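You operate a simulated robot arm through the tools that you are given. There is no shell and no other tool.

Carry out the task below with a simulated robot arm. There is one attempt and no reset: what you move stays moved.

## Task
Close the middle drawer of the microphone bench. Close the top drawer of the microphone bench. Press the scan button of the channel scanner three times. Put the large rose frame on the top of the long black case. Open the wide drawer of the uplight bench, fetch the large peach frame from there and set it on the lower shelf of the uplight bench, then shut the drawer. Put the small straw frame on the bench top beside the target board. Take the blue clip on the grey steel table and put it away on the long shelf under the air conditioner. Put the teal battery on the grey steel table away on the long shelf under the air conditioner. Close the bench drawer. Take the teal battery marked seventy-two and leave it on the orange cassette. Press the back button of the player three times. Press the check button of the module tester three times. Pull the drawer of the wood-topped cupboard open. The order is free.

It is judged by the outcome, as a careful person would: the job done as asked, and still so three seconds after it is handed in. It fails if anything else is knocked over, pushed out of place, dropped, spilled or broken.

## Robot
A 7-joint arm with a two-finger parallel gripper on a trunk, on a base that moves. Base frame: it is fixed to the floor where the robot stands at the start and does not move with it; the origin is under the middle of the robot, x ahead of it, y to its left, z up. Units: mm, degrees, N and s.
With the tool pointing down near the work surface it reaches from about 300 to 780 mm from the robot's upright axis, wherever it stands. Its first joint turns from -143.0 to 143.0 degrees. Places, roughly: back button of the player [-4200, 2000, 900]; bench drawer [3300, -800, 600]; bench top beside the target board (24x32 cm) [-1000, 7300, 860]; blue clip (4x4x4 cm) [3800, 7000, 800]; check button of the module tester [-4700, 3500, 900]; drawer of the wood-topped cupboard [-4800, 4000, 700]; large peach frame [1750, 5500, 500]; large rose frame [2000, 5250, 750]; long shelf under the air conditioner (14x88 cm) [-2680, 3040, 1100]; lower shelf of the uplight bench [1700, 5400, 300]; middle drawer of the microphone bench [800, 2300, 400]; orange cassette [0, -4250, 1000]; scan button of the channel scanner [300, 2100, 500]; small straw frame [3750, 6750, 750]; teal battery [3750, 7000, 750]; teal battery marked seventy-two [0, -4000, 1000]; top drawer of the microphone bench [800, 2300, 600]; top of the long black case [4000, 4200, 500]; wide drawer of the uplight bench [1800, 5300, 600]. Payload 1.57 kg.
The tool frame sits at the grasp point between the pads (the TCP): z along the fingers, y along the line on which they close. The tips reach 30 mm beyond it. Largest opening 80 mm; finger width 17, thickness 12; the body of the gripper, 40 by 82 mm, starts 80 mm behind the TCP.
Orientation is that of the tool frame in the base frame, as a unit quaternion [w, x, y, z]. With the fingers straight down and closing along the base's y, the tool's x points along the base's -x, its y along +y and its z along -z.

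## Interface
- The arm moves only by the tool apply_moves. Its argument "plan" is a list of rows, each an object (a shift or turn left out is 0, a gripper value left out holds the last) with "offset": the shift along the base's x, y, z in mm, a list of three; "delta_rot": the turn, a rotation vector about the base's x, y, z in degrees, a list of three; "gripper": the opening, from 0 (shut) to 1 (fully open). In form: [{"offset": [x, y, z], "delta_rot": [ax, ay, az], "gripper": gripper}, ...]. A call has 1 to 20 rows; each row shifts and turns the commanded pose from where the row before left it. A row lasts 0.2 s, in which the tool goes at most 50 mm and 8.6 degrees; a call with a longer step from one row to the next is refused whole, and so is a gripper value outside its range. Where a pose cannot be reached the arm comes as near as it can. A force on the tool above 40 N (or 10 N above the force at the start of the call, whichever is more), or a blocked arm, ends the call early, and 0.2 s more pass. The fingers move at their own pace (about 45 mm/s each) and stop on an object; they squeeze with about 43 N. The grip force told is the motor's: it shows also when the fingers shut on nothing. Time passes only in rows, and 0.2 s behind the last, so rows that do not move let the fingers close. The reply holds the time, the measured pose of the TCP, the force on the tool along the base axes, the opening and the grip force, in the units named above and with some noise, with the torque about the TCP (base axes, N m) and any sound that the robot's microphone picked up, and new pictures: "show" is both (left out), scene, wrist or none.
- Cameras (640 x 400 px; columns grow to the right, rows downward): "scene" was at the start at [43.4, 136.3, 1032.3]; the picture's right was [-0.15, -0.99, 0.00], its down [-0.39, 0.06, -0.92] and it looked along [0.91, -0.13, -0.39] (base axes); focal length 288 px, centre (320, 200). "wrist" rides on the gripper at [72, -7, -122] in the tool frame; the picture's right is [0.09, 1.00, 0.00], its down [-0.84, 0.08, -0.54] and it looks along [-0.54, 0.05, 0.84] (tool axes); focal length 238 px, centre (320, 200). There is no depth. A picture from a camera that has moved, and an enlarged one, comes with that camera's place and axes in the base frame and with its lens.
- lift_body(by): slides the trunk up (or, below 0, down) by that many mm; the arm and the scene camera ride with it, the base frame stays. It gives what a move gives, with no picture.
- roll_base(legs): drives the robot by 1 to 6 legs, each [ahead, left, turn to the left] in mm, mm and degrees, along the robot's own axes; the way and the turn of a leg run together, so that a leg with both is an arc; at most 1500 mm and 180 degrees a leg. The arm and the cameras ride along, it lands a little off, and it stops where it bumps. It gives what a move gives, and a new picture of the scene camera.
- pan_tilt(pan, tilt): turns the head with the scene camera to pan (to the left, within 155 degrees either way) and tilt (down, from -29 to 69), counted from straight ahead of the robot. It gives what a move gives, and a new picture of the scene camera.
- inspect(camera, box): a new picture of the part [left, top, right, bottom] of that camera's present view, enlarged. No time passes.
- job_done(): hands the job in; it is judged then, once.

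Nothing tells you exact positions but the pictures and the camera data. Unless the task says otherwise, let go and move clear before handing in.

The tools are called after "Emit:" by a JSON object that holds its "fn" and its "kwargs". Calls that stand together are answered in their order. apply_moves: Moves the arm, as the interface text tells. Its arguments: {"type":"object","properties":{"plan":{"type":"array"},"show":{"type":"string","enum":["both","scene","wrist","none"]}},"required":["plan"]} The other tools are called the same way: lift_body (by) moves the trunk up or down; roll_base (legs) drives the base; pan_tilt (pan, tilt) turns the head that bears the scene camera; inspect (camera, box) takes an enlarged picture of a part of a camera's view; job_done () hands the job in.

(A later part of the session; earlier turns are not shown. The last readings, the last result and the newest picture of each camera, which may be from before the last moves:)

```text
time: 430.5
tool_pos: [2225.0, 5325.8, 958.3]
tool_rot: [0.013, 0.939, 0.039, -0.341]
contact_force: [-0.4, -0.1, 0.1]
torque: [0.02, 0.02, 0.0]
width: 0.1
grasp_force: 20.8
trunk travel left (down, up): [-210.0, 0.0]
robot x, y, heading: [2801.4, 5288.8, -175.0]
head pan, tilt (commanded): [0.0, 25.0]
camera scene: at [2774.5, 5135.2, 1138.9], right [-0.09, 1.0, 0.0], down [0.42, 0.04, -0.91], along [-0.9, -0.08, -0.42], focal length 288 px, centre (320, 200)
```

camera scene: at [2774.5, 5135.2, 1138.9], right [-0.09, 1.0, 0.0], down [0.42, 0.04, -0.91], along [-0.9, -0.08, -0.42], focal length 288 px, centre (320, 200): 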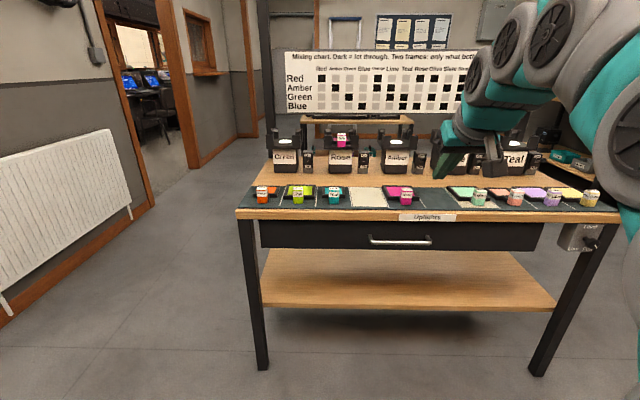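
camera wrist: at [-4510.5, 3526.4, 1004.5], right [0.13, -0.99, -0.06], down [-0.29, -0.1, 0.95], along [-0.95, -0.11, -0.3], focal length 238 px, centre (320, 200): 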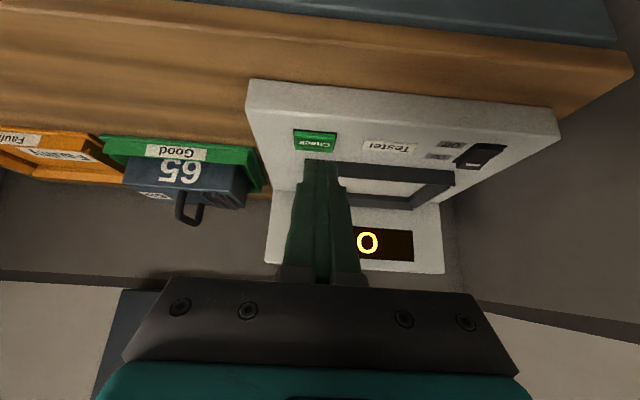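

This is the drawer side: wide drawer with a bar handle, a lower shelf, and coloured frames in a tray on top. I'll zoom in.

Emit:
{"fn": "inspect", "kwargs": {"camera": "scene", "box": [230, 120, 430, 245]}}

Emit:
{"fn": "inspect", "kwargs": {"camera": "scene", "box": [420, 120, 620, 245]}}

Emit:
{"fn": "inspect", "kwargs": {"camera": "scene", "box": [270, 40, 480, 140]}}

```text
3.20 times, centred on (330, 182) of scene
camera zoom: at [2774.5, 5135.2, 1138.9], right [-0.09, 1.0, 0.0], down [0.42, 0.04, -0.91], along [-0.9, -0.08, -0.42], focal length 922 px, centre (288, 256)
```

zoom: 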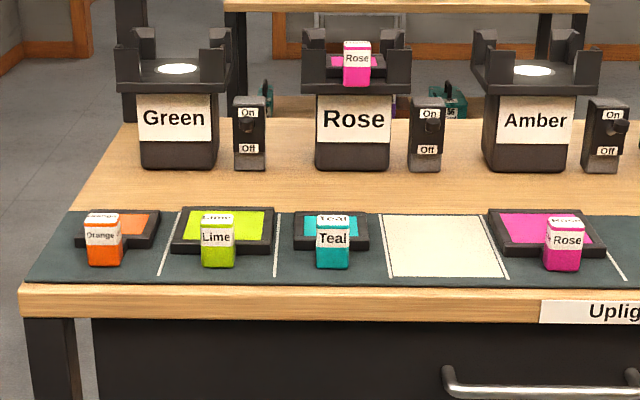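

```text
3.20 times, centred on (520, 182) of scene
camera zoom: at [2774.5, 5135.2, 1138.9], right [-0.09, 1.0, 0.0], down [0.42, 0.04, -0.91], along [-0.9, -0.08, -0.42], focal length 922 px, centre (-320, 256)
```

zoom: 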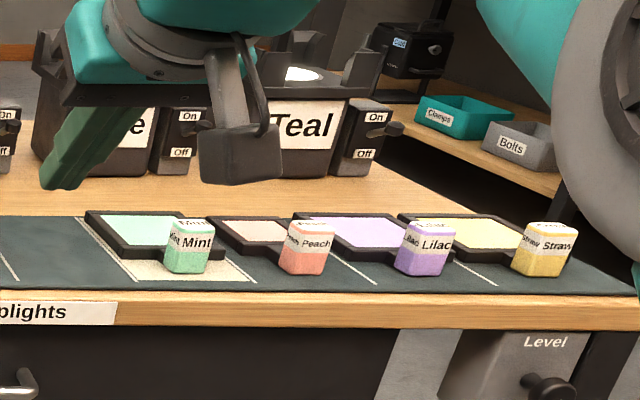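

```text
3.05 times, centred on (375, 90) of scene
camera zoom: at [2774.5, 5135.2, 1138.9], right [-0.09, 1.0, 0.0], down [0.42, 0.04, -0.91], along [-0.9, -0.08, -0.42], focal length 878 px, centre (152, 535)
```

zoom: 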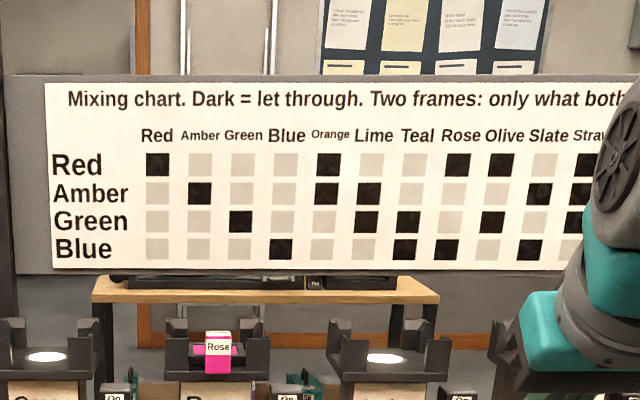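

The large Rose frame is on the mat; its labelled block stands at about (1948, 5329), top z≈797. I'll open the gripper, roll closer, and look with the wrist camera.

Emit:
{"fn": "roll_base", "kwargs": {"legs": [[180, 0, -1]]}}

Emit:
{"fn": "apply_moves", "kwargs": {"plan": [{"offset": [-10, 0, -20], "gripper": 1.0}, {"offset": [0, 0, -30]}, {"offset": [0, 0, -20]}], "show": "both"}}

```text
time: 432.0
tool_pos: [2050.1, 5321.8, 957.9]
tool_rot: [0.011, 0.94, 0.03, -0.341]
contact_force: [0.1, 0.1, -0.4]
torque: [-0.02, -0.01, 0.02]
width: 0.1
grasp_force: 21.3
trunk travel left (down, up): [-210.0, 0.0]
robot x, y, heading: [2628.9, 5276.7, -175.8]
head pan, tilt (commanded): [0.0, 25.0]
camera scene: at [2595.1, 5121.5, 1138.9], right [-0.07, 1.0, 0.0], down [0.42, 0.03, -0.91], along [-0.9, -0.06, -0.42], focal length 288 px, centre (320, 200)
```

scene: 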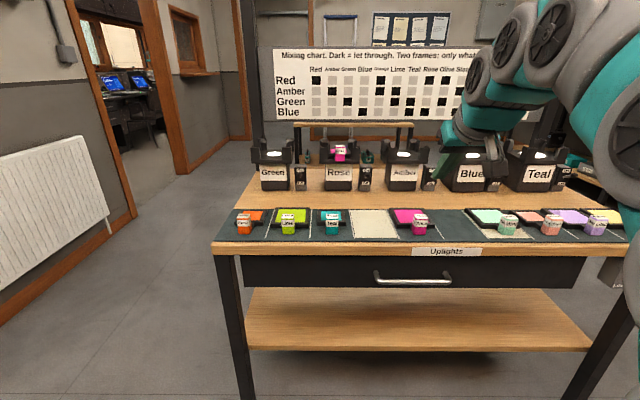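

```text
time: 432.8
tool_pos: [2039.5, 5321.5, 886.4]
tool_rot: [0.01, 0.94, 0.03, -0.341]
contact_force: [-0.7, 0.3, -0.4]
torque: [-0.04, 0.0, 0.01]
width: 67.9
grasp_force: 0.0
trunk travel left (down, up): [-210.0, 0.0]
robot x, y, heading: [2621.0, 5273.9, -175.7]
head pan, tilt (commanded): [0.0, 25.0]
camera scene: at [2595.2, 5121.5, 1138.9], right [-0.07, 1.0, 0.0], down [0.42, 0.03, -0.91], along [-0.9, -0.06, -0.42], focal length 288 px, centre (320, 200)
camera wrist: at [2173.4, 5336.1, 933.6], right [0.13, -0.99, -0.06], down [-0.29, -0.1, 0.95], along [-0.95, -0.11, -0.3], focal length 238 px, centre (320, 200)
```

scene: 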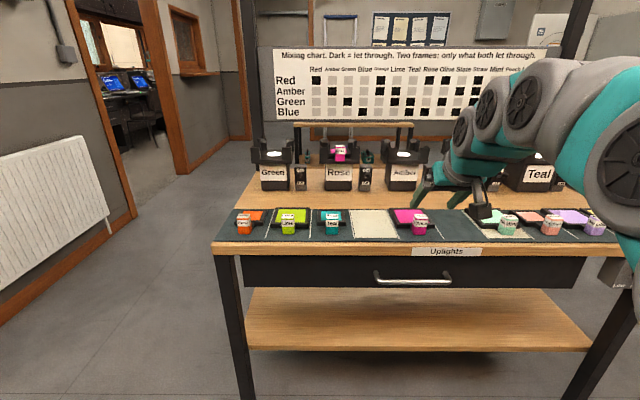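
wrist: 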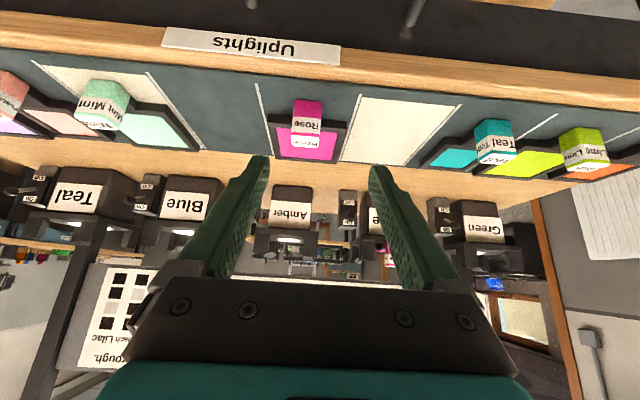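

The Rose block is in line with the jaws. I'll move closer above it and re-check.

Emit:
{"fn": "apply_moves", "kwargs": {"plan": [{"offset": [-25, 3, -15], "gripper": 1.0}, {"offset": [-25, 3, -20]}, {"offset": [-15, 2, -15]}, {"offset": [0, 0, 0]}], "show": "both"}}

```text
time: 433.8
tool_pos: [1977.1, 5331.7, 837.8]
tool_rot: [0.01, 0.94, 0.031, -0.34]
contact_force: [0.4, 0.0, 0.0]
torque: [0.02, 0.03, 0.01]
width: 80.0
grasp_force: 0.0
trunk travel left (down, up): [-210.0, 0.0]
robot x, y, heading: [2625.5, 5272.6, -176.1]
head pan, tilt (commanded): [0.0, 25.0]
camera scene: at [2595.1, 5121.5, 1138.9], right [-0.07, 1.0, 0.0], down [0.42, 0.03, -0.91], along [-0.9, -0.06, -0.42], focal length 288 px, centre (320, 200)
camera wrist: at [2109.8, 5345.4, 884.3], right [0.13, -0.99, -0.06], down [-0.29, -0.1, 0.95], along [-0.95, -0.11, -0.3], focal length 238 px, centre (320, 200)
```

scene: 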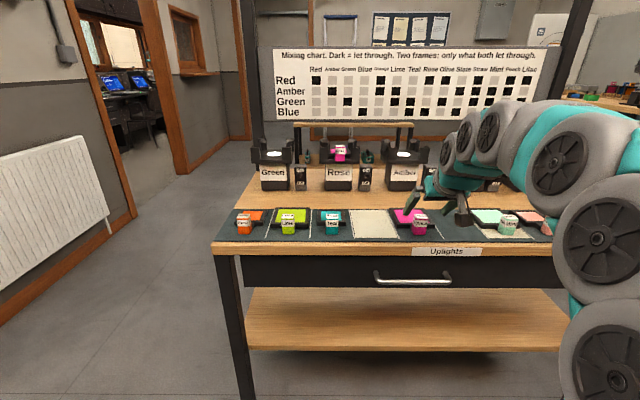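
wrist: 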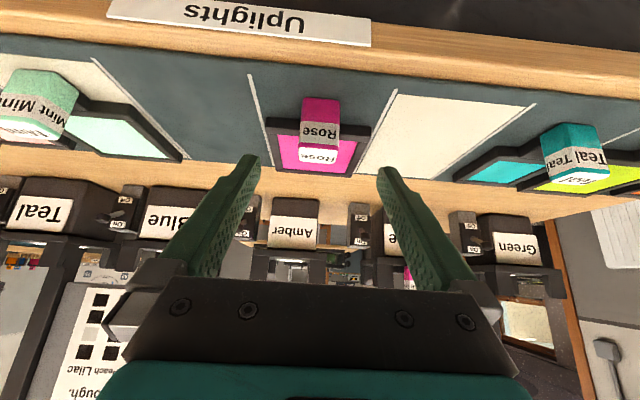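

Block measured: x≈1939–1961, y≈5331, z 757–799. Lowering over it and closing.

Emit:
{"fn": "apply_moves", "kwargs": {"plan": [{"offset": [-12, 0, -18]}, {"offset": [-11, 0, -16]}, {"offset": [0, 0, 0]}], "show": "wrist"}}

```text
time: 434.6
tool_pos: [1951.4, 5327.9, 801.5]
tool_rot: [0.01, 0.939, 0.03, -0.341]
contact_force: [0.8, -0.4, 0.2]
torque: [0.0, 0.01, 0.02]
width: 80.0
grasp_force: 0.0
trunk travel left (down, up): [-210.0, 0.0]
robot x, y, heading: [2624.8, 5272.3, -175.8]
head pan, tilt (commanded): [0.0, 25.0]
camera wrist: at [2084.6, 5343.5, 849.0], right [0.13, -0.99, -0.06], down [-0.29, -0.1, 0.95], along [-0.95, -0.11, -0.3], focal length 238 px, centre (320, 200)
```

wrist: 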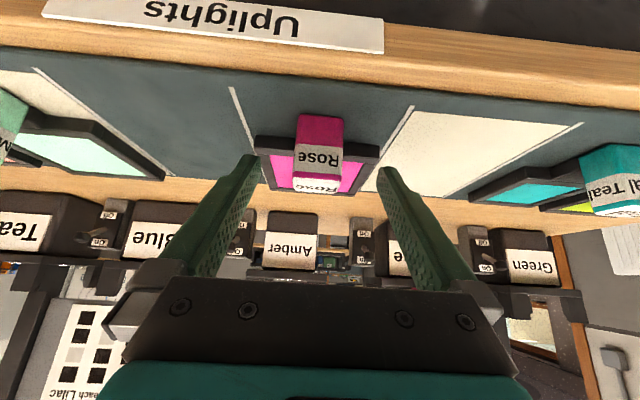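

The block is between the finger pads. Closing and lifting.

Emit:
{"fn": "apply_moves", "kwargs": {"plan": [{"gripper": 0}, {"gripper": 0}, {"gripper": 0}, {"gripper": 0}, {"gripper": 0}, {"offset": [0, 0, 10]}, {"offset": [0, 0, 20]}], "show": "both"}}

```text
time: 436.2
tool_pos: [1953.4, 5328.4, 832.2]
tool_rot: [0.01, 0.94, 0.03, -0.341]
contact_force: [0.9, 0.1, -1.8]
torque: [0.01, -0.1, -0.01]
width: 31.5
grasp_force: 39.8
trunk travel left (down, up): [-210.0, 0.0]
robot x, y, heading: [2620.9, 5270.7, -175.8]
head pan, tilt (commanded): [0.0, 25.0]
camera scene: at [2595.0, 5121.5, 1138.9], right [-0.07, 1.0, 0.0], down [0.42, 0.03, -0.91], along [-0.9, -0.06, -0.42], focal length 288 px, centre (320, 200)
camera wrist: at [2086.0, 5343.4, 879.0], right [0.13, -0.99, -0.06], down [-0.29, -0.1, 0.95], along [-0.95, -0.11, -0.3], focal length 238 px, centre (320, 200)
```

scene: 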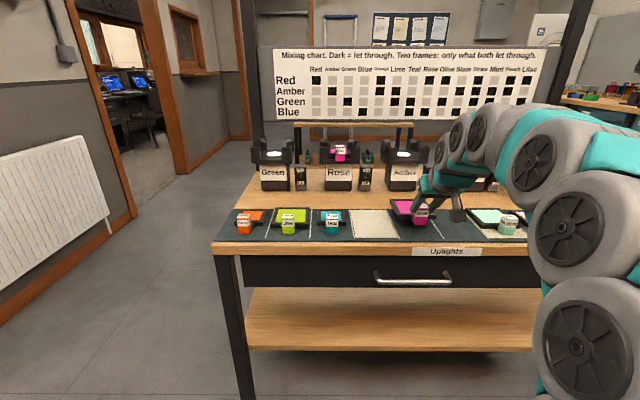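
wrist: 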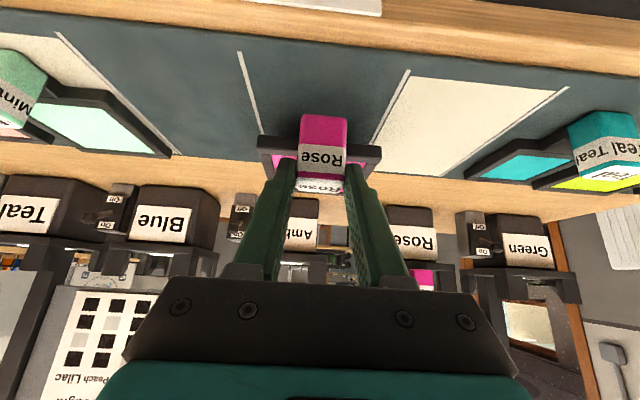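

The Rose frame is held (31.5 mm). I'll lift it well clear, back off, turn around to face east, and go to the long black case.

Emit:
{"fn": "apply_moves", "kwargs": {"plan": [{"offset": [0, 0, 35]}, {"offset": [5, 0, 35]}, {"offset": [15, 0, 30]}, {"offset": [20, 0, 10]}], "show": "none"}}

Emit:
{"fn": "roll_base", "kwargs": {"legs": [[-250, 0, 0], [0, 0, 90], [0, 0, 90]]}}

Emit:
{"fn": "pan_tilt", "kwargs": {"pan": -30, "tilt": 30}}

```text
time: 437.2
tool_pos: [1993.8, 5328.6, 943.6]
tool_rot: [0.011, 0.94, 0.029, -0.341]
contact_force: [0.0, -0.2, -1.7]
torque: [0.0, -0.11, -0.02]
width: 31.3
grasp_force: 39.8
trunk travel left (down, up): [-210.0, 0.0]
robot x, y, heading: [2624.8, 5274.1, -175.8]
head pan, tilt (commanded): [0.0, 25.0]
```

```text
time: 446.6
tool_pos: [3497.9, 5226.4, 942.6]
tool_rot: [0.341, -0.021, 0.94, 0.007]
contact_force: [0.7, -0.2, -2.3]
torque: [0.0, 0.11, -0.01]
width: 31.4
grasp_force: 39.8
trunk travel left (down, up): [-210.0, 0.0]
robot x, y, heading: [2865.6, 5294.2, 3.0]
head pan, tilt (commanded): [0.0, 25.0]
camera scene: at [2903.9, 5442.8, 1138.9], right [0.05, -1.0, 0.0], down [-0.42, -0.02, -0.91], along [0.91, 0.05, -0.42], focal length 288 px, centre (320, 200)
```

scene: 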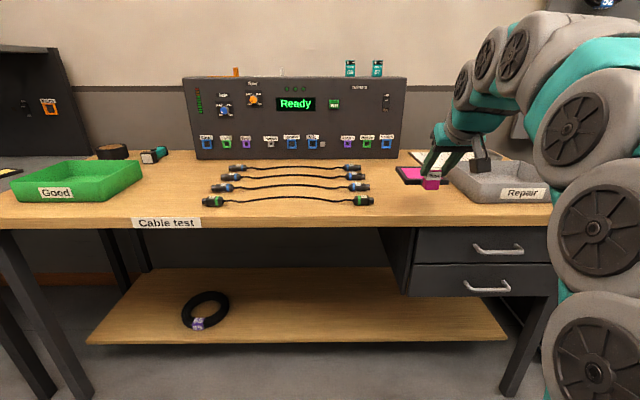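

```text
time: 447.6
tool_pos: [3499.4, 5225.6, 943.5]
tool_rot: [0.341, -0.02, 0.94, 0.007]
contact_force: [0.0, -0.5, -1.7]
torque: [0.01, 0.14, 0.01]
width: 31.5
grasp_force: 39.7
trunk travel left (down, up): [-210.0, 0.0]
robot x, y, heading: [2867.3, 5290.5, 3.0]
head pan, tilt (commanded): [-30.0, 30.0]
camera scene: at [2892.6, 5397.0, 1130.9], right [-0.45, -0.89, 0.0], down [-0.45, 0.23, -0.87], along [0.77, -0.39, -0.5], focal length 288 px, centre (320, 200)
```

scene: 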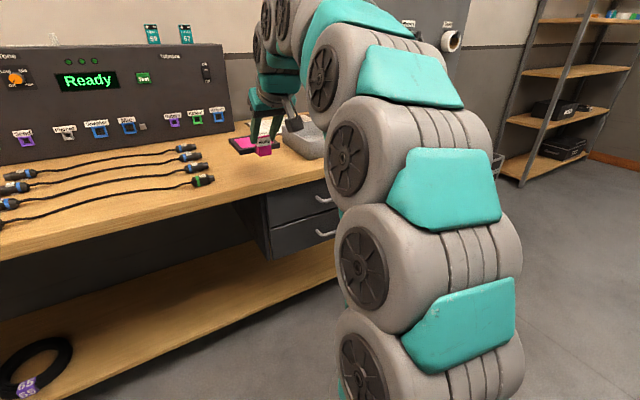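

Now I'll strafe south to stand in front of the long black case.

Emit:
{"fn": "roll_base", "kwargs": {"legs": [[20, -900, 0]]}}

Emit:
{"fn": "pan_tilt", "kwargs": {"pan": -5, "tilt": 38}}

```text
time: 452.4
tool_pos: [3569.8, 4314.7, 942.8]
tool_rot: [0.341, -0.024, 0.94, 0.009]
contact_force: [-0.7, -0.3, -2.5]
torque: [-0.02, 0.09, 0.04]
width: 31.4
grasp_force: 39.9
trunk travel left (down, up): [-210.0, 0.0]
robot x, y, heading: [2937.5, 4375.4, 3.3]
head pan, tilt (commanded): [-30.0, 30.0]
camera scene: at [2962.7, 4482.1, 1130.9], right [-0.45, -0.89, 0.0], down [-0.45, 0.22, -0.87], along [0.77, -0.39, -0.5], focal length 288 px, centre (320, 200)
```

scene: 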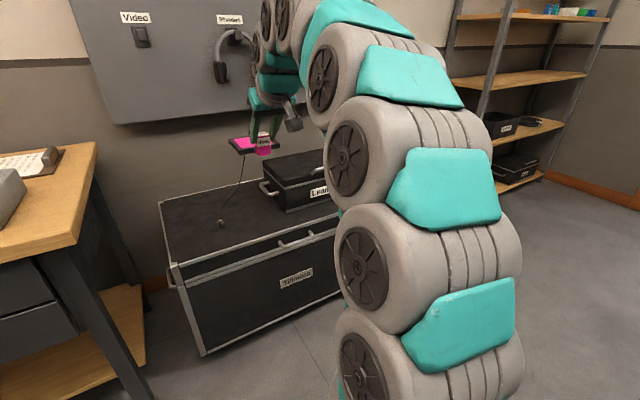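

```text
time: 453.3
tool_pos: [3570.2, 4315.1, 943.3]
tool_rot: [0.341, -0.024, 0.94, 0.008]
contact_force: [1.3, -0.2, -1.3]
torque: [0.0, 0.12, 0.02]
width: 31.4
grasp_force: 40.0
trunk travel left (down, up): [-210.0, 0.0]
robot x, y, heading: [2937.1, 4374.7, 3.2]
head pan, tilt (commanded): [-5.0, 38.0]
camera scene: at [2968.1, 4520.1, 1118.6], right [-0.03, -1.0, 0.0], down [-0.62, 0.02, -0.79], along [0.79, -0.02, -0.62], focal length 288 px, centre (320, 200)
```

scene: 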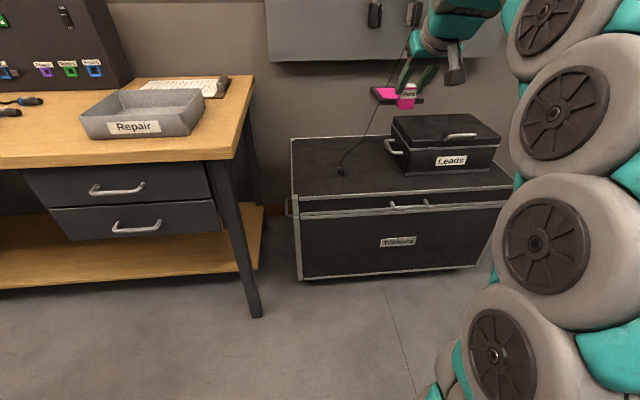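

The case top is at z≈500 (front x≈3785, y≈3780–4580); there is free space left of the "Leads" box, clear of the cable plug at (3940, 4406). I'll bring the frame over x≈3820, y≈4275 and lower it.

Emit:
{"fn": "lift_body", "kwargs": {"by": -110}}

Emit:
{"fn": "roll_base", "kwargs": {"legs": [[190, -30, 0]]}}

Emit:
{"fn": "apply_moves", "kwargs": {"plan": [{"offset": [10, -5, -40]}, {"offset": [10, -5, -40]}, {"offset": [10, -5, -40]}, {"offset": [10, -5, -40]}], "show": "both"}}

```text
time: 454.7
tool_pos: [3569.3, 4314.4, 833.0]
tool_rot: [0.341, -0.024, 0.94, 0.008]
contact_force: [0.0, -0.3, -0.8]
torque: [0.02, 0.14, 0.0]
width: 31.1
grasp_force: 39.9
trunk travel left (down, up): [-100.0, 110.0]
robot x, y, heading: [2939.8, 4372.5, 3.2]
head pan, tilt (commanded): [-5.0, 38.0]
```

```text
time: 456.3
tool_pos: [3764.3, 4294.9, 832.5]
tool_rot: [0.341, -0.023, 0.94, 0.008]
contact_force: [-1.3, 0.0, -1.6]
torque: [-0.03, 0.13, -0.02]
width: 31.1
grasp_force: 40.0
trunk travel left (down, up): [-100.0, 110.0]
robot x, y, heading: [3132.4, 4358.2, 3.3]
head pan, tilt (commanded): [-5.0, 38.0]
camera scene: at [3162.5, 4501.4, 1008.6], right [-0.03, -1.0, 0.0], down [-0.62, 0.02, -0.79], along [0.79, -0.02, -0.62], focal length 288 px, centre (320, 200)
```

scene: 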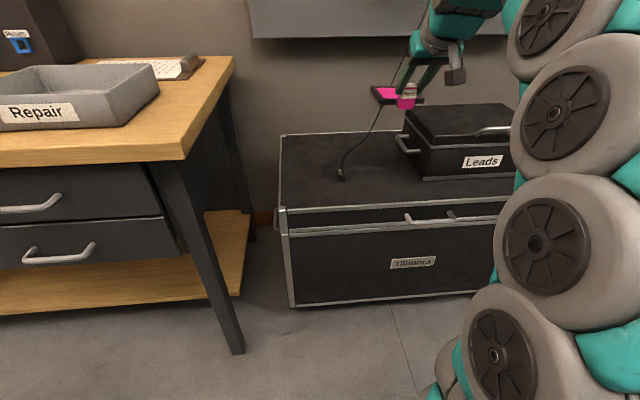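

```text
time: 457.3
tool_pos: [3807.2, 4273.4, 675.7]
tool_rot: [0.342, -0.023, 0.939, 0.008]
contact_force: [0.3, 0.6, -0.6]
torque: [-0.01, 0.09, 0.02]
width: 31.4
grasp_force: 40.3
trunk travel left (down, up): [-100.0, 110.0]
robot x, y, heading: [3131.8, 4357.2, 3.2]
head pan, tilt (commanded): [-5.0, 38.0]
camera scene: at [3162.5, 4501.3, 1008.6], right [-0.03, -1.0, 0.0], down [-0.62, 0.02, -0.79], along [0.79, -0.02, -0.62], focal length 288 px, centre (320, 200)
camera wrist: at [3674.7, 4260.3, 723.3], right [-0.12, 0.99, -0.06], down [0.29, 0.09, 0.95], along [0.95, 0.1, -0.3], focal length 238 px, centre (320, 200)
```

scene: 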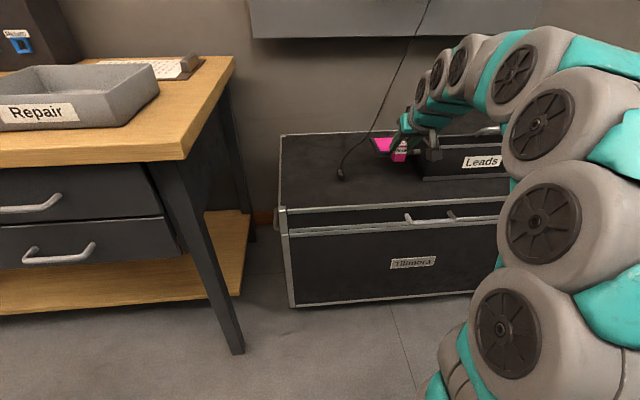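
wrist: 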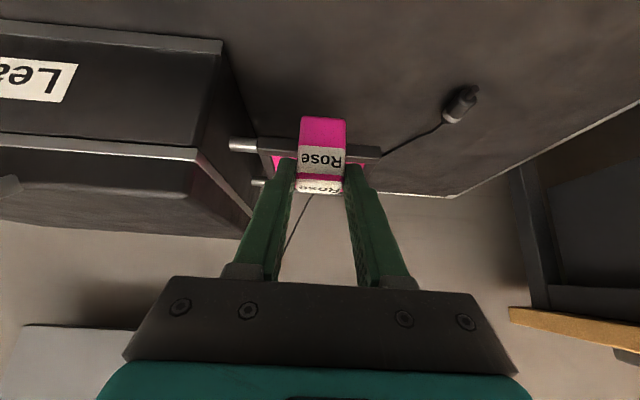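

Looking down past the block: Leads handle to the right and plug to the left are clear of the landing spot. Lowering further.

Emit:
{"fn": "apply_moves", "kwargs": {"plan": [{"offset": [4, 4, -40]}, {"offset": [4, 4, -40]}, {"offset": [4, 4, -30]}, {"offset": [0, 0, 0]}], "show": "both"}}

```text
time: 458.1
tool_pos: [3820.1, 4284.8, 578.8]
tool_rot: [0.353, -0.022, 0.935, 0.006]
contact_force: [-0.9, 1.6, 20.7]
torque: [0.12, -0.19, 0.04]
width: 30.8
grasp_force: 39.8
trunk travel left (down, up): [-100.0, 110.0]
robot x, y, heading: [3134.2, 4360.1, 3.4]
head pan, tilt (commanded): [-5.0, 38.0]
stopped in row 4: the force on the tool passed its limit at 76 N (the readings are from after the stop); the commanded pose is now the measured one
camera scene: at [3161.6, 4501.4, 1008.7], right [-0.03, -1.0, 0.0], down [-0.61, 0.02, -0.79], along [0.79, -0.02, -0.62], focal length 288 px, centre (320, 200)
camera wrist: at [3685.8, 4270.5, 622.9], right [-0.11, 0.99, -0.07], down [0.27, 0.09, 0.96], along [0.96, 0.09, -0.27], focal length 238 px, centre (320, 200)
```

scene: 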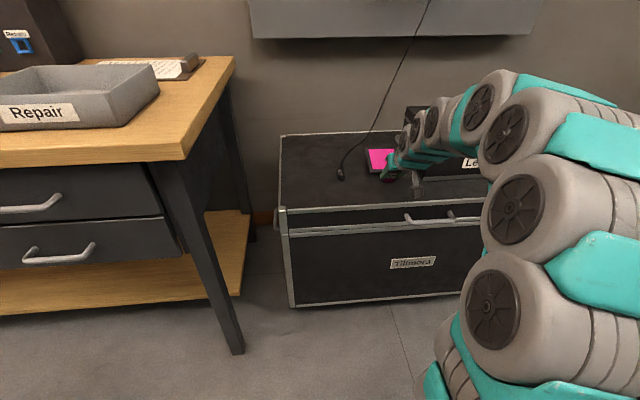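
wrist: 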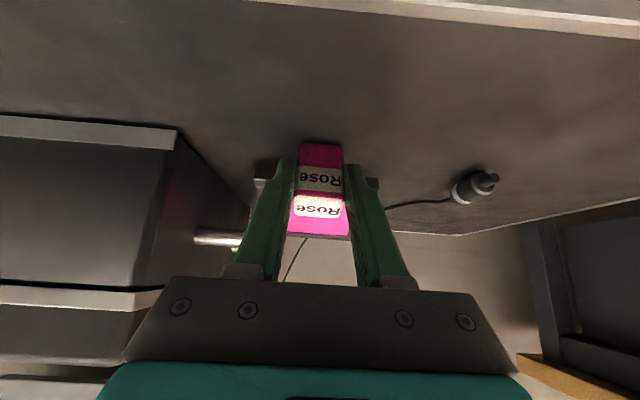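

It touched earlier than expected (the case top is higher than I estimated), and the frame seems to have pitched in the grip. I'll look closely before releasing.

Emit:
{"fn": "inspect", "kwargs": {"camera": "scene", "box": [330, 120, 450, 200]}}

Emit:
{"fn": "inspect", "kwargs": {"camera": "wrist", "box": [230, 120, 430, 250]}}

```text
5.00 times, centred on (390, 160) of scene
camera zoom: at [3161.6, 4501.4, 1008.7], right [-0.03, -1.0, 0.0], down [-0.61, 0.02, -0.79], along [0.79, -0.02, -0.62], focal length 1440 px, centre (-30, 400)
```

zoom: 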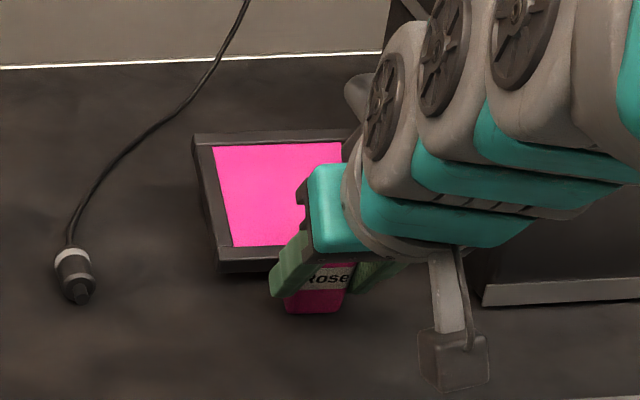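

```text
3.08 times, centred on (330, 185) of wrist
camera zoom: at [3685.8, 4270.5, 622.9], right [-0.11, 0.99, -0.07], down [0.27, 0.09, 0.96], along [0.96, 0.09, -0.27], focal length 733 px, centre (289, 246)
```

zoom: 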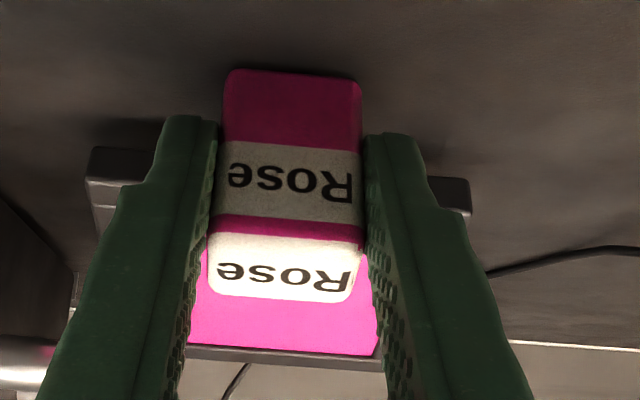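

The frame's far edge is pitched up by roughly 15–20°. I'll lift slightly, tilt the tool nose-down to level it, and look again.

Emit:
{"fn": "apply_moves", "kwargs": {"plan": [{"offset": [0, 0, 15]}, {"offset": [0, 0, 0], "delta_rot": [0, 8, 0]}, {"offset": [0, 0, 0], "delta_rot": [0, 8, 0]}, {"offset": [0, 0, 0]}], "show": "both"}}

Emit:
{"fn": "inspect", "kwargs": {"camera": "wrist", "box": [200, 80, 440, 250]}}

```text
time: 459.1
tool_pos: [3819.3, 4283.4, 589.6]
tool_rot: [0.215, -0.02, 0.976, 0.009]
contact_force: [-1.0, 0.3, -0.3]
torque: [0.0, 0.14, 0.0]
width: 31.4
grasp_force: 39.9
trunk travel left (down, up): [-100.0, 110.0]
robot x, y, heading: [3129.6, 4359.9, 3.2]
head pan, tilt (commanded): [-5.0, 38.0]
camera scene: at [3162.6, 4501.3, 1008.5], right [-0.03, -1.0, 0.0], down [-0.62, 0.02, -0.79], along [0.79, -0.02, -0.62], focal length 288 px, centre (320, 200)
camera wrist: at [3703.2, 4270.5, 670.6], right [-0.13, 0.99, -0.03], down [0.53, 0.09, 0.84], along [0.84, 0.09, -0.53], focal length 238 px, centre (320, 200)
```

scene: 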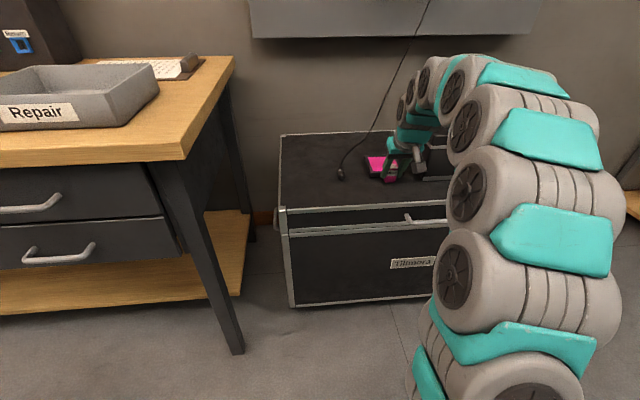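
wrist: 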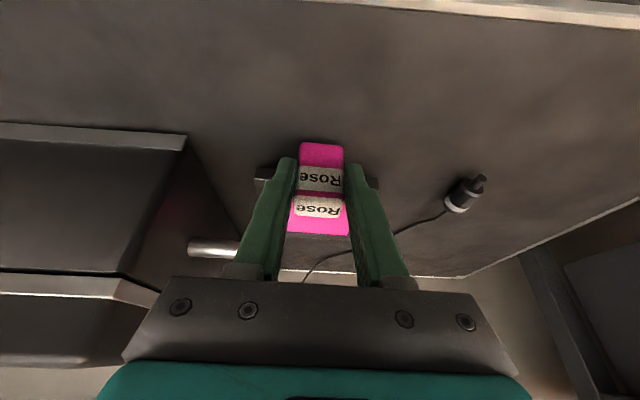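

```text
2.35 times, centred on (320, 165) of wrist
camera zoom: at [3703.2, 4270.5, 670.6], right [-0.13, 0.99, -0.03], down [0.53, 0.09, 0.84], along [0.84, 0.09, -0.53], focal length 561 px, centre (320, 282)
```

zoom: 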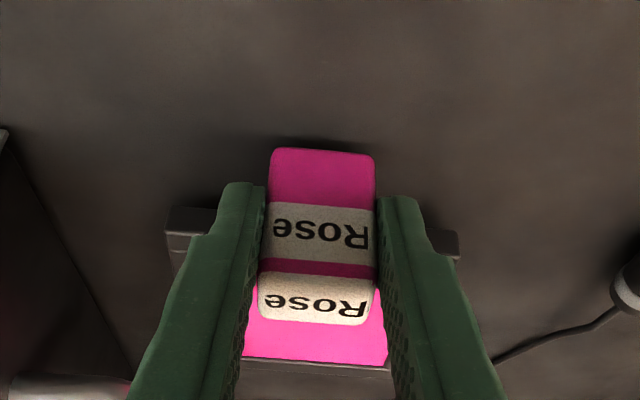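

The frame looks level now. I'll lower in small steps until contact.

Emit:
{"fn": "apply_moves", "kwargs": {"plan": [{"offset": [0, 0, -3]}, {"offset": [0, 0, -3]}, {"offset": [0, 0, -3]}, {"offset": [0, 0, -3]}], "show": "none"}}

```text
time: 460.1
tool_pos: [3819.7, 4283.9, 583.0]
tool_rot: [0.218, -0.02, 0.976, 0.008]
contact_force: [-3.0, -1.3, 13.0]
torque: [-0.27, 0.18, -0.02]
width: 31.4
grasp_force: 39.6
trunk travel left (down, up): [-100.0, 110.0]
robot x, y, heading: [3135.4, 4356.8, 3.4]
head pan, tilt (commanded): [-5.0, 38.0]
```

Emit:
{"fn": "inspect", "kwargs": {"camera": "scene", "box": [330, 120, 450, 200]}}

Emit:
{"fn": "inspect", "kwargs": {"camera": "wrist", "box": [200, 80, 440, 250]}}

```text
5.00 times, centred on (390, 160) of scene
camera zoom: at [3161.9, 4501.4, 1008.9], right [-0.03, -1.0, 0.0], down [-0.61, 0.02, -0.79], along [0.79, -0.02, -0.62], focal length 1440 px, centre (-30, 400)
```

zoom: 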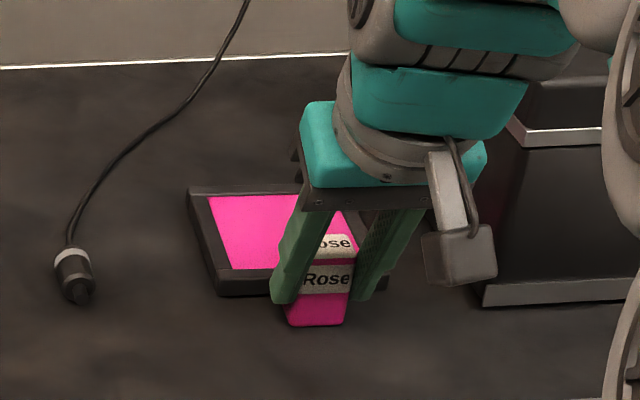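

```text
2.35 times, centred on (320, 165) of wrist
camera zoom: at [3702.7, 4271.0, 661.5], right [-0.13, 0.99, -0.03], down [0.52, 0.09, 0.85], along [0.84, 0.09, -0.53], focal length 561 px, centre (320, 282)
```

zoom: 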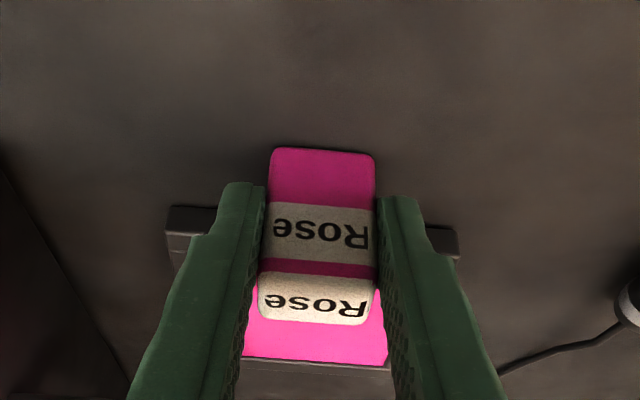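

The frame is lying on the case. Releasing and withdrawing along the tool axis.

Emit:
{"fn": "apply_moves", "kwargs": {"plan": [{"offset": [0, 0, 1], "gripper": 0.75}, {"gripper": 0.75}, {"gripper": 0.75}, {"offset": [-6, 0, 13]}, {"offset": [-15, 0, 33]}, {"offset": [-17, 0, 38]}, {"offset": [-17, 0, 38]}], "show": "both"}}

Emit:
{"fn": "inspect", "kwargs": {"camera": "scene", "box": [320, 110, 460, 210]}}

```text
time: 461.7
tool_pos: [3764.8, 4283.8, 701.9]
tool_rot: [0.216, -0.021, 0.976, 0.01]
contact_force: [-0.6, 0.2, -0.2]
torque: [-0.01, 0.0, -0.02]
width: 60.0
grasp_force: 0.1
trunk travel left (down, up): [-100.0, 110.0]
robot x, y, heading: [3136.2, 4354.2, 3.4]
head pan, tilt (commanded): [-5.0, 38.0]
camera scene: at [3162.5, 4501.3, 1008.6], right [-0.03, -1.0, 0.0], down [-0.62, 0.02, -0.79], along [0.79, -0.02, -0.62], focal length 288 px, centre (320, 200)
camera wrist: at [3650.0, 4270.2, 780.9], right [-0.13, 0.99, -0.03], down [0.53, 0.09, 0.85], along [0.84, 0.09, -0.53], focal length 238 px, centre (320, 200)
```

scene: 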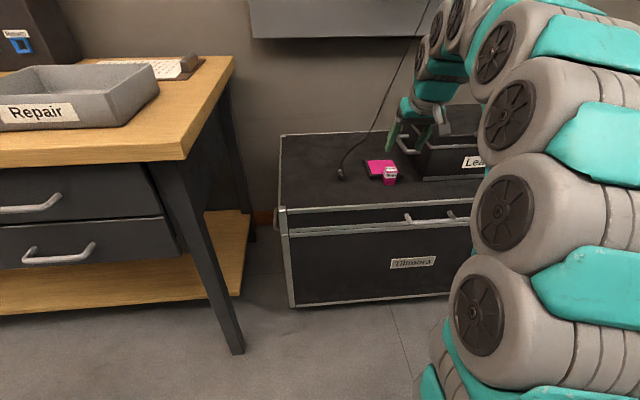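
wrist: 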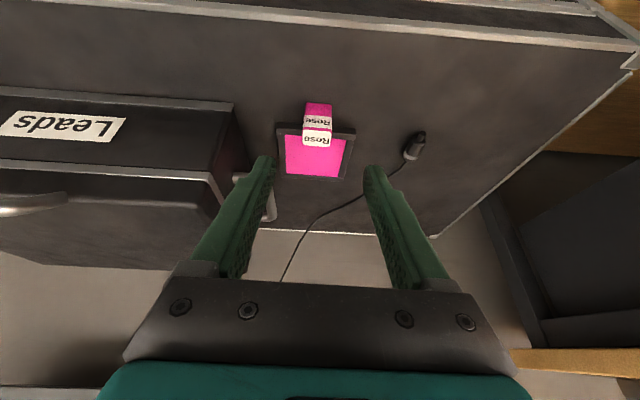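

```text
4.00 times, centred on (390, 160) of scene
camera zoom: at [3162.5, 4501.3, 1008.6], right [-0.03, -1.0, 0.0], down [-0.62, 0.02, -0.79], along [0.79, -0.02, -0.62], focal length 1152 px, centre (40, 360)
```

zoom: 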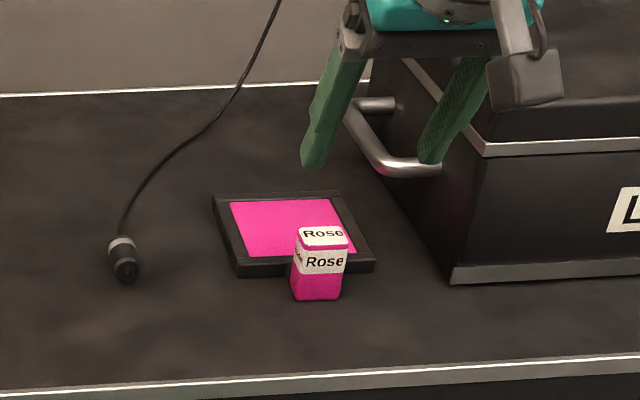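

The Rose frame lies flat on the long black case. Next: the uplight bench drawer. I'll back off, go north and turn to face west again.

Emit:
{"fn": "apply_moves", "kwargs": {"plan": [{"offset": [-20, 0, 40]}, {"offset": [-20, 0, 40]}, {"offset": [-20, 0, 40]}], "show": "none"}}

Emit:
{"fn": "roll_base", "kwargs": {"legs": [[-300, 0, 0], [0, 960, 0], [0, 0, 90], [0, 0, 90]]}}

Emit:
{"fn": "pan_tilt", "kwargs": {"pan": 0, "tilt": 25}}

```text
time: 462.5
tool_pos: [3705.2, 4287.0, 822.1]
tool_rot: [0.216, -0.021, 0.976, 0.008]
contact_force: [-0.5, 0.1, 0.2]
torque: [0.03, -0.02, 0.0]
width: 59.8
grasp_force: 0.1
trunk travel left (down, up): [-100.0, 110.0]
robot x, y, heading: [3134.7, 4358.0, 3.5]
head pan, tilt (commanded): [-5.0, 38.0]
```

```text
time: 476.8
tool_pos: [2237.1, 5399.4, 821.1]
tool_rot: [0.006, 0.976, 0.007, -0.217]
contact_force: [-0.4, 0.0, 0.4]
torque: [-0.01, 0.0, -0.02]
width: 59.9
grasp_force: 0.0
trunk travel left (down, up): [-100.0, 110.0]
robot x, y, heading: [2803.6, 5315.1, -178.4]
head pan, tilt (commanded): [-5.0, 38.0]
camera scene: at [2776.7, 5170.1, 1008.6], right [0.06, 1.0, 0.0], down [0.61, -0.04, -0.79], along [-0.79, 0.04, -0.62], focal length 288 px, centre (320, 200)
```

scene: 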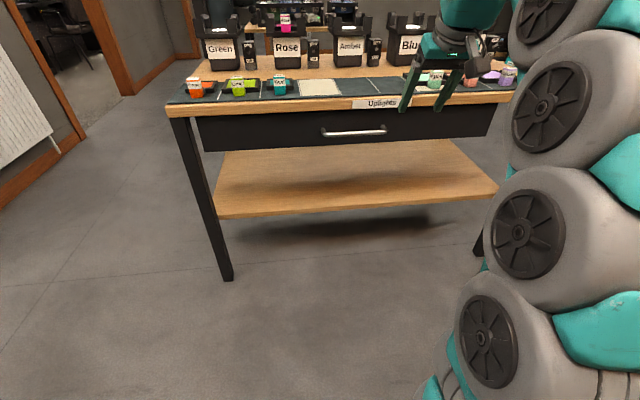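

```text
time: 477.6
tool_pos: [2237.9, 5398.9, 820.6]
tool_rot: [0.006, 0.976, 0.008, -0.216]
contact_force: [-0.8, -0.1, 0.1]
torque: [-0.03, 0.0, -0.01]
width: 60.0
grasp_force: 0.0
trunk travel left (down, up): [-100.0, 110.0]
robot x, y, heading: [2809.0, 5313.7, -178.4]
head pan, tilt (commanded): [0.0, 25.0]
camera scene: at [2770.8, 5162.4, 1028.8], right [-0.03, 1.0, 0.0], down [0.42, 0.01, -0.91], along [-0.91, -0.03, -0.42], focal length 288 px, centre (320, 200)
```

scene: 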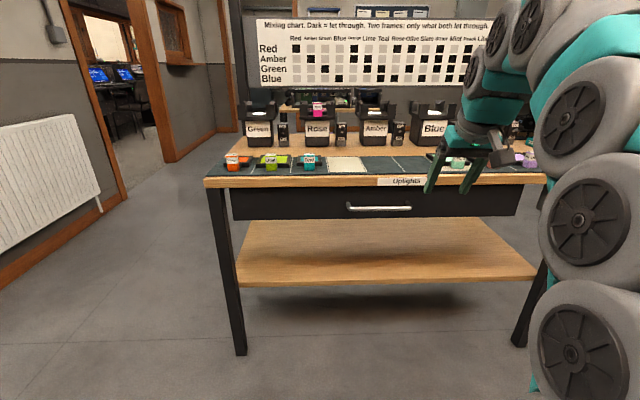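

The drawer handle is at about (2025, 5310, 660). I'll turn the tool horizontal with vertical jaws and position it in front of the handle.

Emit:
{"fn": "apply_moves", "kwargs": {"plan": [{"offset": [-7.5, -6.7, -12.4], "delta_rot": [-6.21, 3.59, -3.73]}, {"offset": [-7.5, -6.7, -12.4], "delta_rot": [-6.21, 3.59, -3.73]}, {"offset": [-7.5, -6.7, -12.4], "delta_rot": [-6.21, 3.59, -3.73]}, {"offset": [-7.5, -6.7, -12.4], "delta_rot": [-6.21, 3.59, -3.73]}, {"offset": [-7.5, -6.7, -12.4], "delta_rot": [-6.21, 3.59, -3.73]}, {"offset": [-7.5, -6.7, -12.4], "delta_rot": [-6.21, 3.59, -3.73]}, {"offset": [-7.5, -6.7, -12.4], "delta_rot": [-6.21, 3.59, -3.73]}, {"offset": [-7.5, -6.7, -12.4], "delta_rot": [-6.21, 3.59, -3.73]}, {"offset": [-7.5, -6.7, -12.4], "delta_rot": [-6.21, 3.59, -3.73]}, {"offset": [-7.5, -6.7, -12.4], "delta_rot": [-6.21, 3.59, -3.73]}, {"offset": [-7.5, -6.7, -12.4], "delta_rot": [-6.21, 3.59, -3.73]}, {"offset": [-7.5, -6.7, -12.4], "delta_rot": [-6.21, 3.59, -3.73]}, {"offset": [-7.5, -6.7, -12.4], "delta_rot": [-6.21, 3.59, -3.73]}, {"offset": [0, 0, 0]}], "show": "both"}}

```text
time: 480.6
tool_pos: [2136.2, 5313.8, 660.0]
tool_rot: [0.519, 0.515, -0.482, -0.483]
contact_force: [0.2, 0.2, -0.5]
torque: [-0.01, 0.03, 0.01]
width: 59.8
grasp_force: 0.0
out of reach, approached as far as the arm can: row 13
trunk travel left (down, up): [-100.0, 110.0]
robot x, y, heading: [2807.7, 5314.9, -178.2]
head pan, tilt (commanded): [0.0, 25.0]
camera scene: at [2770.7, 5162.4, 1028.9], right [-0.03, 1.0, 0.0], down [0.42, 0.01, -0.91], along [-0.91, -0.03, -0.42], focal length 288 px, centre (320, 200)
camera wrist: at [2262.7, 5249.4, 653.7], right [0.01, -0.09, 1.0], down [0.48, 0.87, 0.07], along [-0.87, 0.48, 0.05], focal length 238 px, centre (320, 200)
```

scene: 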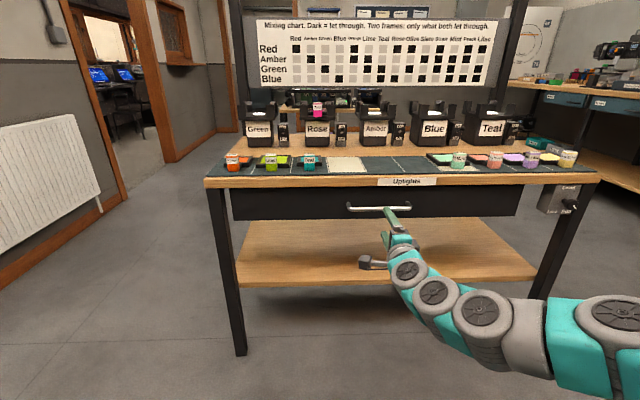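
wrist: 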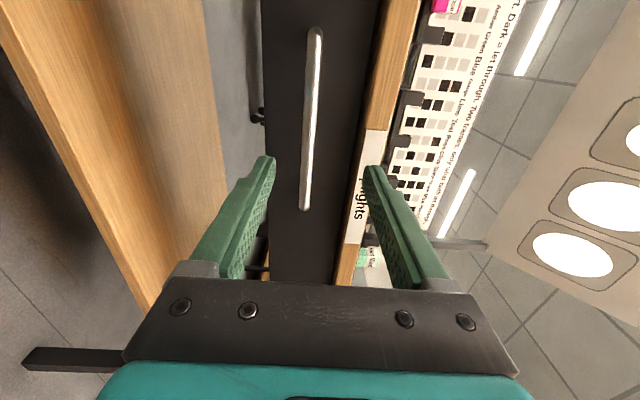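

The handle bar is between the jaws' line, about 9 mm lower. I'll advance.

Emit:
{"fn": "apply_moves", "kwargs": {"plan": [{"offset": [-30, 0, -9]}, {"offset": [-30, 0, 0]}, {"offset": [-15, 0, 0]}, {"offset": [0, 0, 0]}], "show": "wrist"}}

```text
time: 481.6
tool_pos: [2059.9, 5311.1, 652.4]
tool_rot: [0.517, 0.517, -0.482, -0.483]
contact_force: [0.4, 0.2, 0.3]
torque: [0.0, 0.0, 0.01]
width: 60.0
grasp_force: 0.1
trunk travel left (down, up): [-100.0, 110.0]
robot x, y, heading: [2809.7, 5311.8, -178.2]
head pan, tilt (commanded): [0.0, 25.0]
camera wrist: at [2187.1, 5246.9, 645.9], right [0.01, -0.09, 1.0], down [0.48, 0.87, 0.08], along [-0.88, 0.48, 0.05], focal length 238 px, centre (320, 200)
```

wrist: 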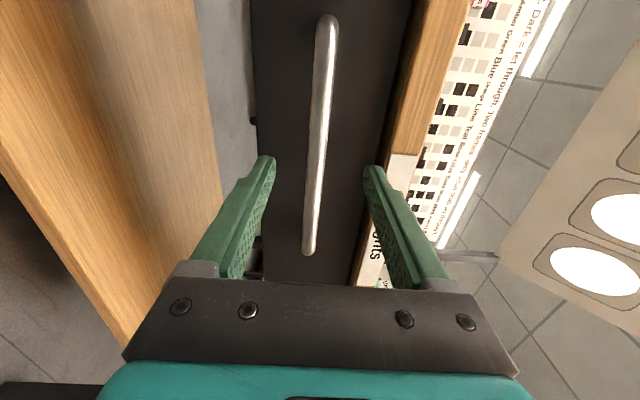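

Emit:
{"fn": "apply_moves", "kwargs": {"plan": [{"offset": [-20, 0, -1]}, {"offset": [-15, 0, 0]}, {"offset": [-5, 0, 0]}, {"gripper": 0}, {"gripper": 0}, {"gripper": 0}, {"gripper": 0}, {"gripper": 0}], "show": "wrist"}}

```text
time: 483.4
tool_pos: [2020.5, 5311.6, 650.7]
tool_rot: [0.518, 0.517, -0.482, -0.483]
contact_force: [4.4, 1.4, -10.3]
torque: [0.01, -0.05, -0.15]
width: 13.6
grasp_force: 30.2
trunk travel left (down, up): [-100.0, 110.0]
robot x, y, heading: [2802.9, 5314.8, -178.2]
head pan, tilt (commanded): [0.0, 25.0]
camera wrist: at [2146.3, 5248.5, 643.2], right [0.01, -0.09, 1.0], down [0.48, 0.87, 0.08], along [-0.88, 0.48, 0.05], focal length 238 px, centre (320, 200)
```

wrist: 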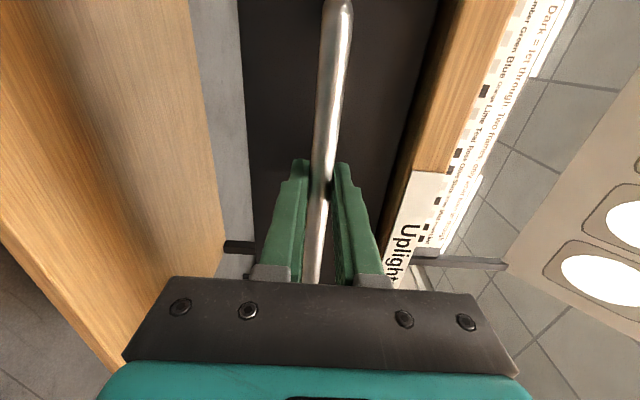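

Gripped the bar. I'll pull the drawer out by backing the base.

Emit:
{"fn": "roll_base", "kwargs": {"legs": [[-120, -4, 0]]}}

Emit:
{"fn": "roll_base", "kwargs": {"legs": [[-100, -4, 0]]}}

Emit:
{"fn": "roll_base", "kwargs": {"legs": [[-60, -2, 0]]}}

```text
time: 484.6
tool_pos: [2136.9, 5320.0, 649.1]
tool_rot: [0.518, 0.517, -0.482, -0.483]
contact_force: [2.2, -2.5, -14.8]
torque: [-0.04, -0.06, 0.15]
width: 13.6
grasp_force: 30.1
trunk travel left (down, up): [-100.0, 110.0]
robot x, y, heading: [2919.8, 5320.9, -178.3]
head pan, tilt (commanded): [0.0, 25.0]
camera scene: at [2887.5, 5169.9, 1028.8], right [-0.03, 1.0, 0.0], down [0.42, 0.01, -0.91], along [-0.91, -0.03, -0.42], focal length 288 px, centre (320, 200)
```

scene: 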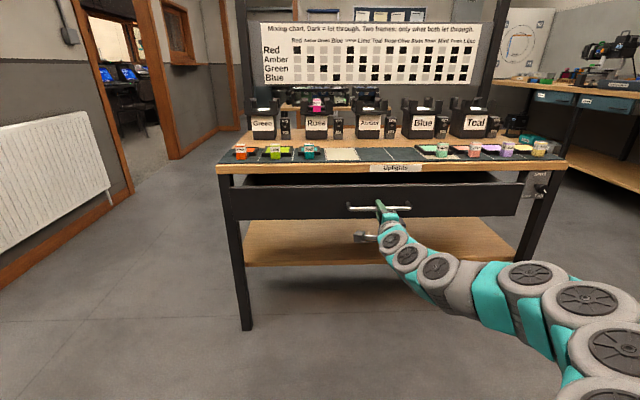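

```text
time: 485.7
tool_pos: [2236.9, 5326.5, 650.0]
tool_rot: [0.517, 0.516, -0.483, -0.483]
contact_force: [0.8, -0.4, -10.2]
torque: [-0.04, -0.05, 0.26]
width: 13.6
grasp_force: 30.0
trunk travel left (down, up): [-100.0, 110.0]
robot x, y, heading: [3021.9, 5331.0, -178.3]
head pan, tilt (commanded): [0.0, 25.0]
camera scene: at [2987.7, 5176.9, 1028.8], right [-0.03, 1.0, 0.0], down [0.42, 0.01, -0.91], along [-0.91, -0.03, -0.42], focal length 288 px, centre (320, 200)
```

scene: 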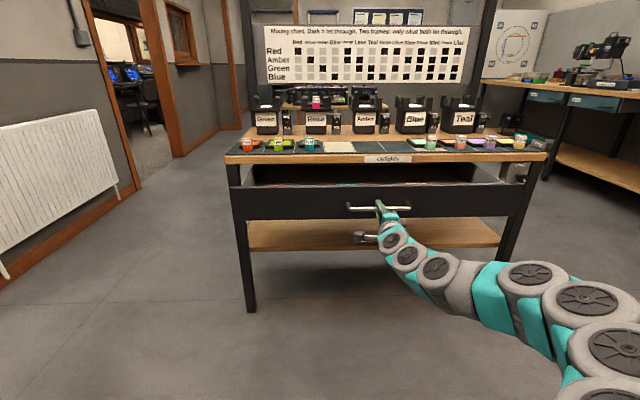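

```text
time: 486.7
tool_pos: [2297.4, 5331.1, 650.5]
tool_rot: [0.517, 0.517, -0.483, -0.483]
contact_force: [0.6, 4.1, -8.4]
torque: [0.02, -0.04, 0.09]
width: 13.5
grasp_force: 30.0
trunk travel left (down, up): [-100.0, 110.0]
robot x, y, heading: [3086.1, 5334.5, -177.8]
head pan, tilt (commanded): [0.0, 25.0]
camera scene: at [3048.3, 5180.9, 1028.9], right [-0.03, 1.0, 0.0], down [0.42, 0.01, -0.91], along [-0.91, -0.03, -0.42], focal length 288 px, centre (320, 200)
```

scene: 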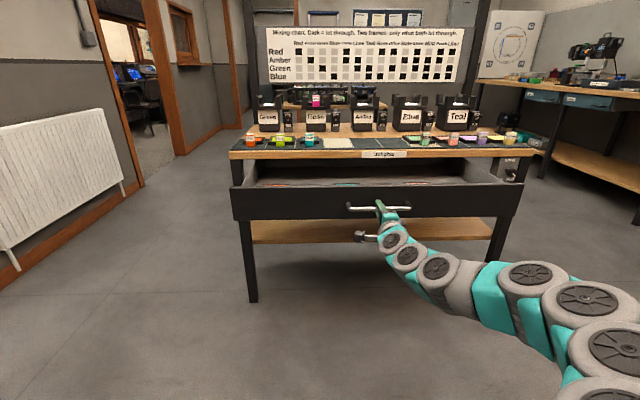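

About 280 mm out. I'll pull a little more with the arm to find the stop, then release and look inside.

Emit:
{"fn": "apply_moves", "kwargs": {"plan": [{"offset": [12, 1, 0]}, {"offset": [12, 1, 0]}, {"offset": [12, 1, 0]}, {"offset": [12, 1, 0]}, {"offset": [12, 1, 0]}, {"offset": [12, 1, 0]}], "show": "none"}}

Emit:
{"fn": "apply_moves", "kwargs": {"plan": [{"gripper": 0.8}, {"gripper": 0.8}, {"gripper": 0.8}, {"gripper": 0.8}], "show": "none"}}

Emit:
{"fn": "lift_body", "kwargs": {"by": 110}}

```text
time: 488.1
tool_pos: [2369.0, 5335.2, 649.2]
tool_rot: [0.517, 0.517, -0.483, -0.483]
contact_force: [-0.3, -1.0, 6.1]
torque: [-0.04, 0.03, 0.29]
width: 13.8
grasp_force: 30.2
trunk travel left (down, up): [-100.0, 110.0]
robot x, y, heading: [3085.4, 5333.1, -178.1]
head pan, tilt (commanded): [0.0, 25.0]
```

```text
time: 489.1
tool_pos: [2369.0, 5334.3, 650.2]
tool_rot: [0.517, 0.516, -0.483, -0.482]
contact_force: [1.3, 0.0, 0.0]
torque: [-0.02, -0.01, 0.0]
width: 63.7
grasp_force: 0.0
trunk travel left (down, up): [-100.0, 110.0]
robot x, y, heading: [3083.4, 5330.4, -178.1]
head pan, tilt (commanded): [0.0, 25.0]
```

```text
time: 489.8
tool_pos: [2368.6, 5336.0, 682.9]
tool_rot: [0.514, 0.519, -0.49, -0.476]
contact_force: [0.8, 2.5, -17.1]
torque: [0.24, -0.07, 0.03]
width: 79.2
grasp_force: 8.5
trunk travel left (down, up): [-141.0, 69.0]
robot x, y, heading: [3082.8, 5335.5, -178.2]
head pan, tilt (commanded): [0.0, 25.0]
stopped: the force on the tool passed its limit at 61 N (the readings are from after the stop); the commanded pose is now the measured one
```

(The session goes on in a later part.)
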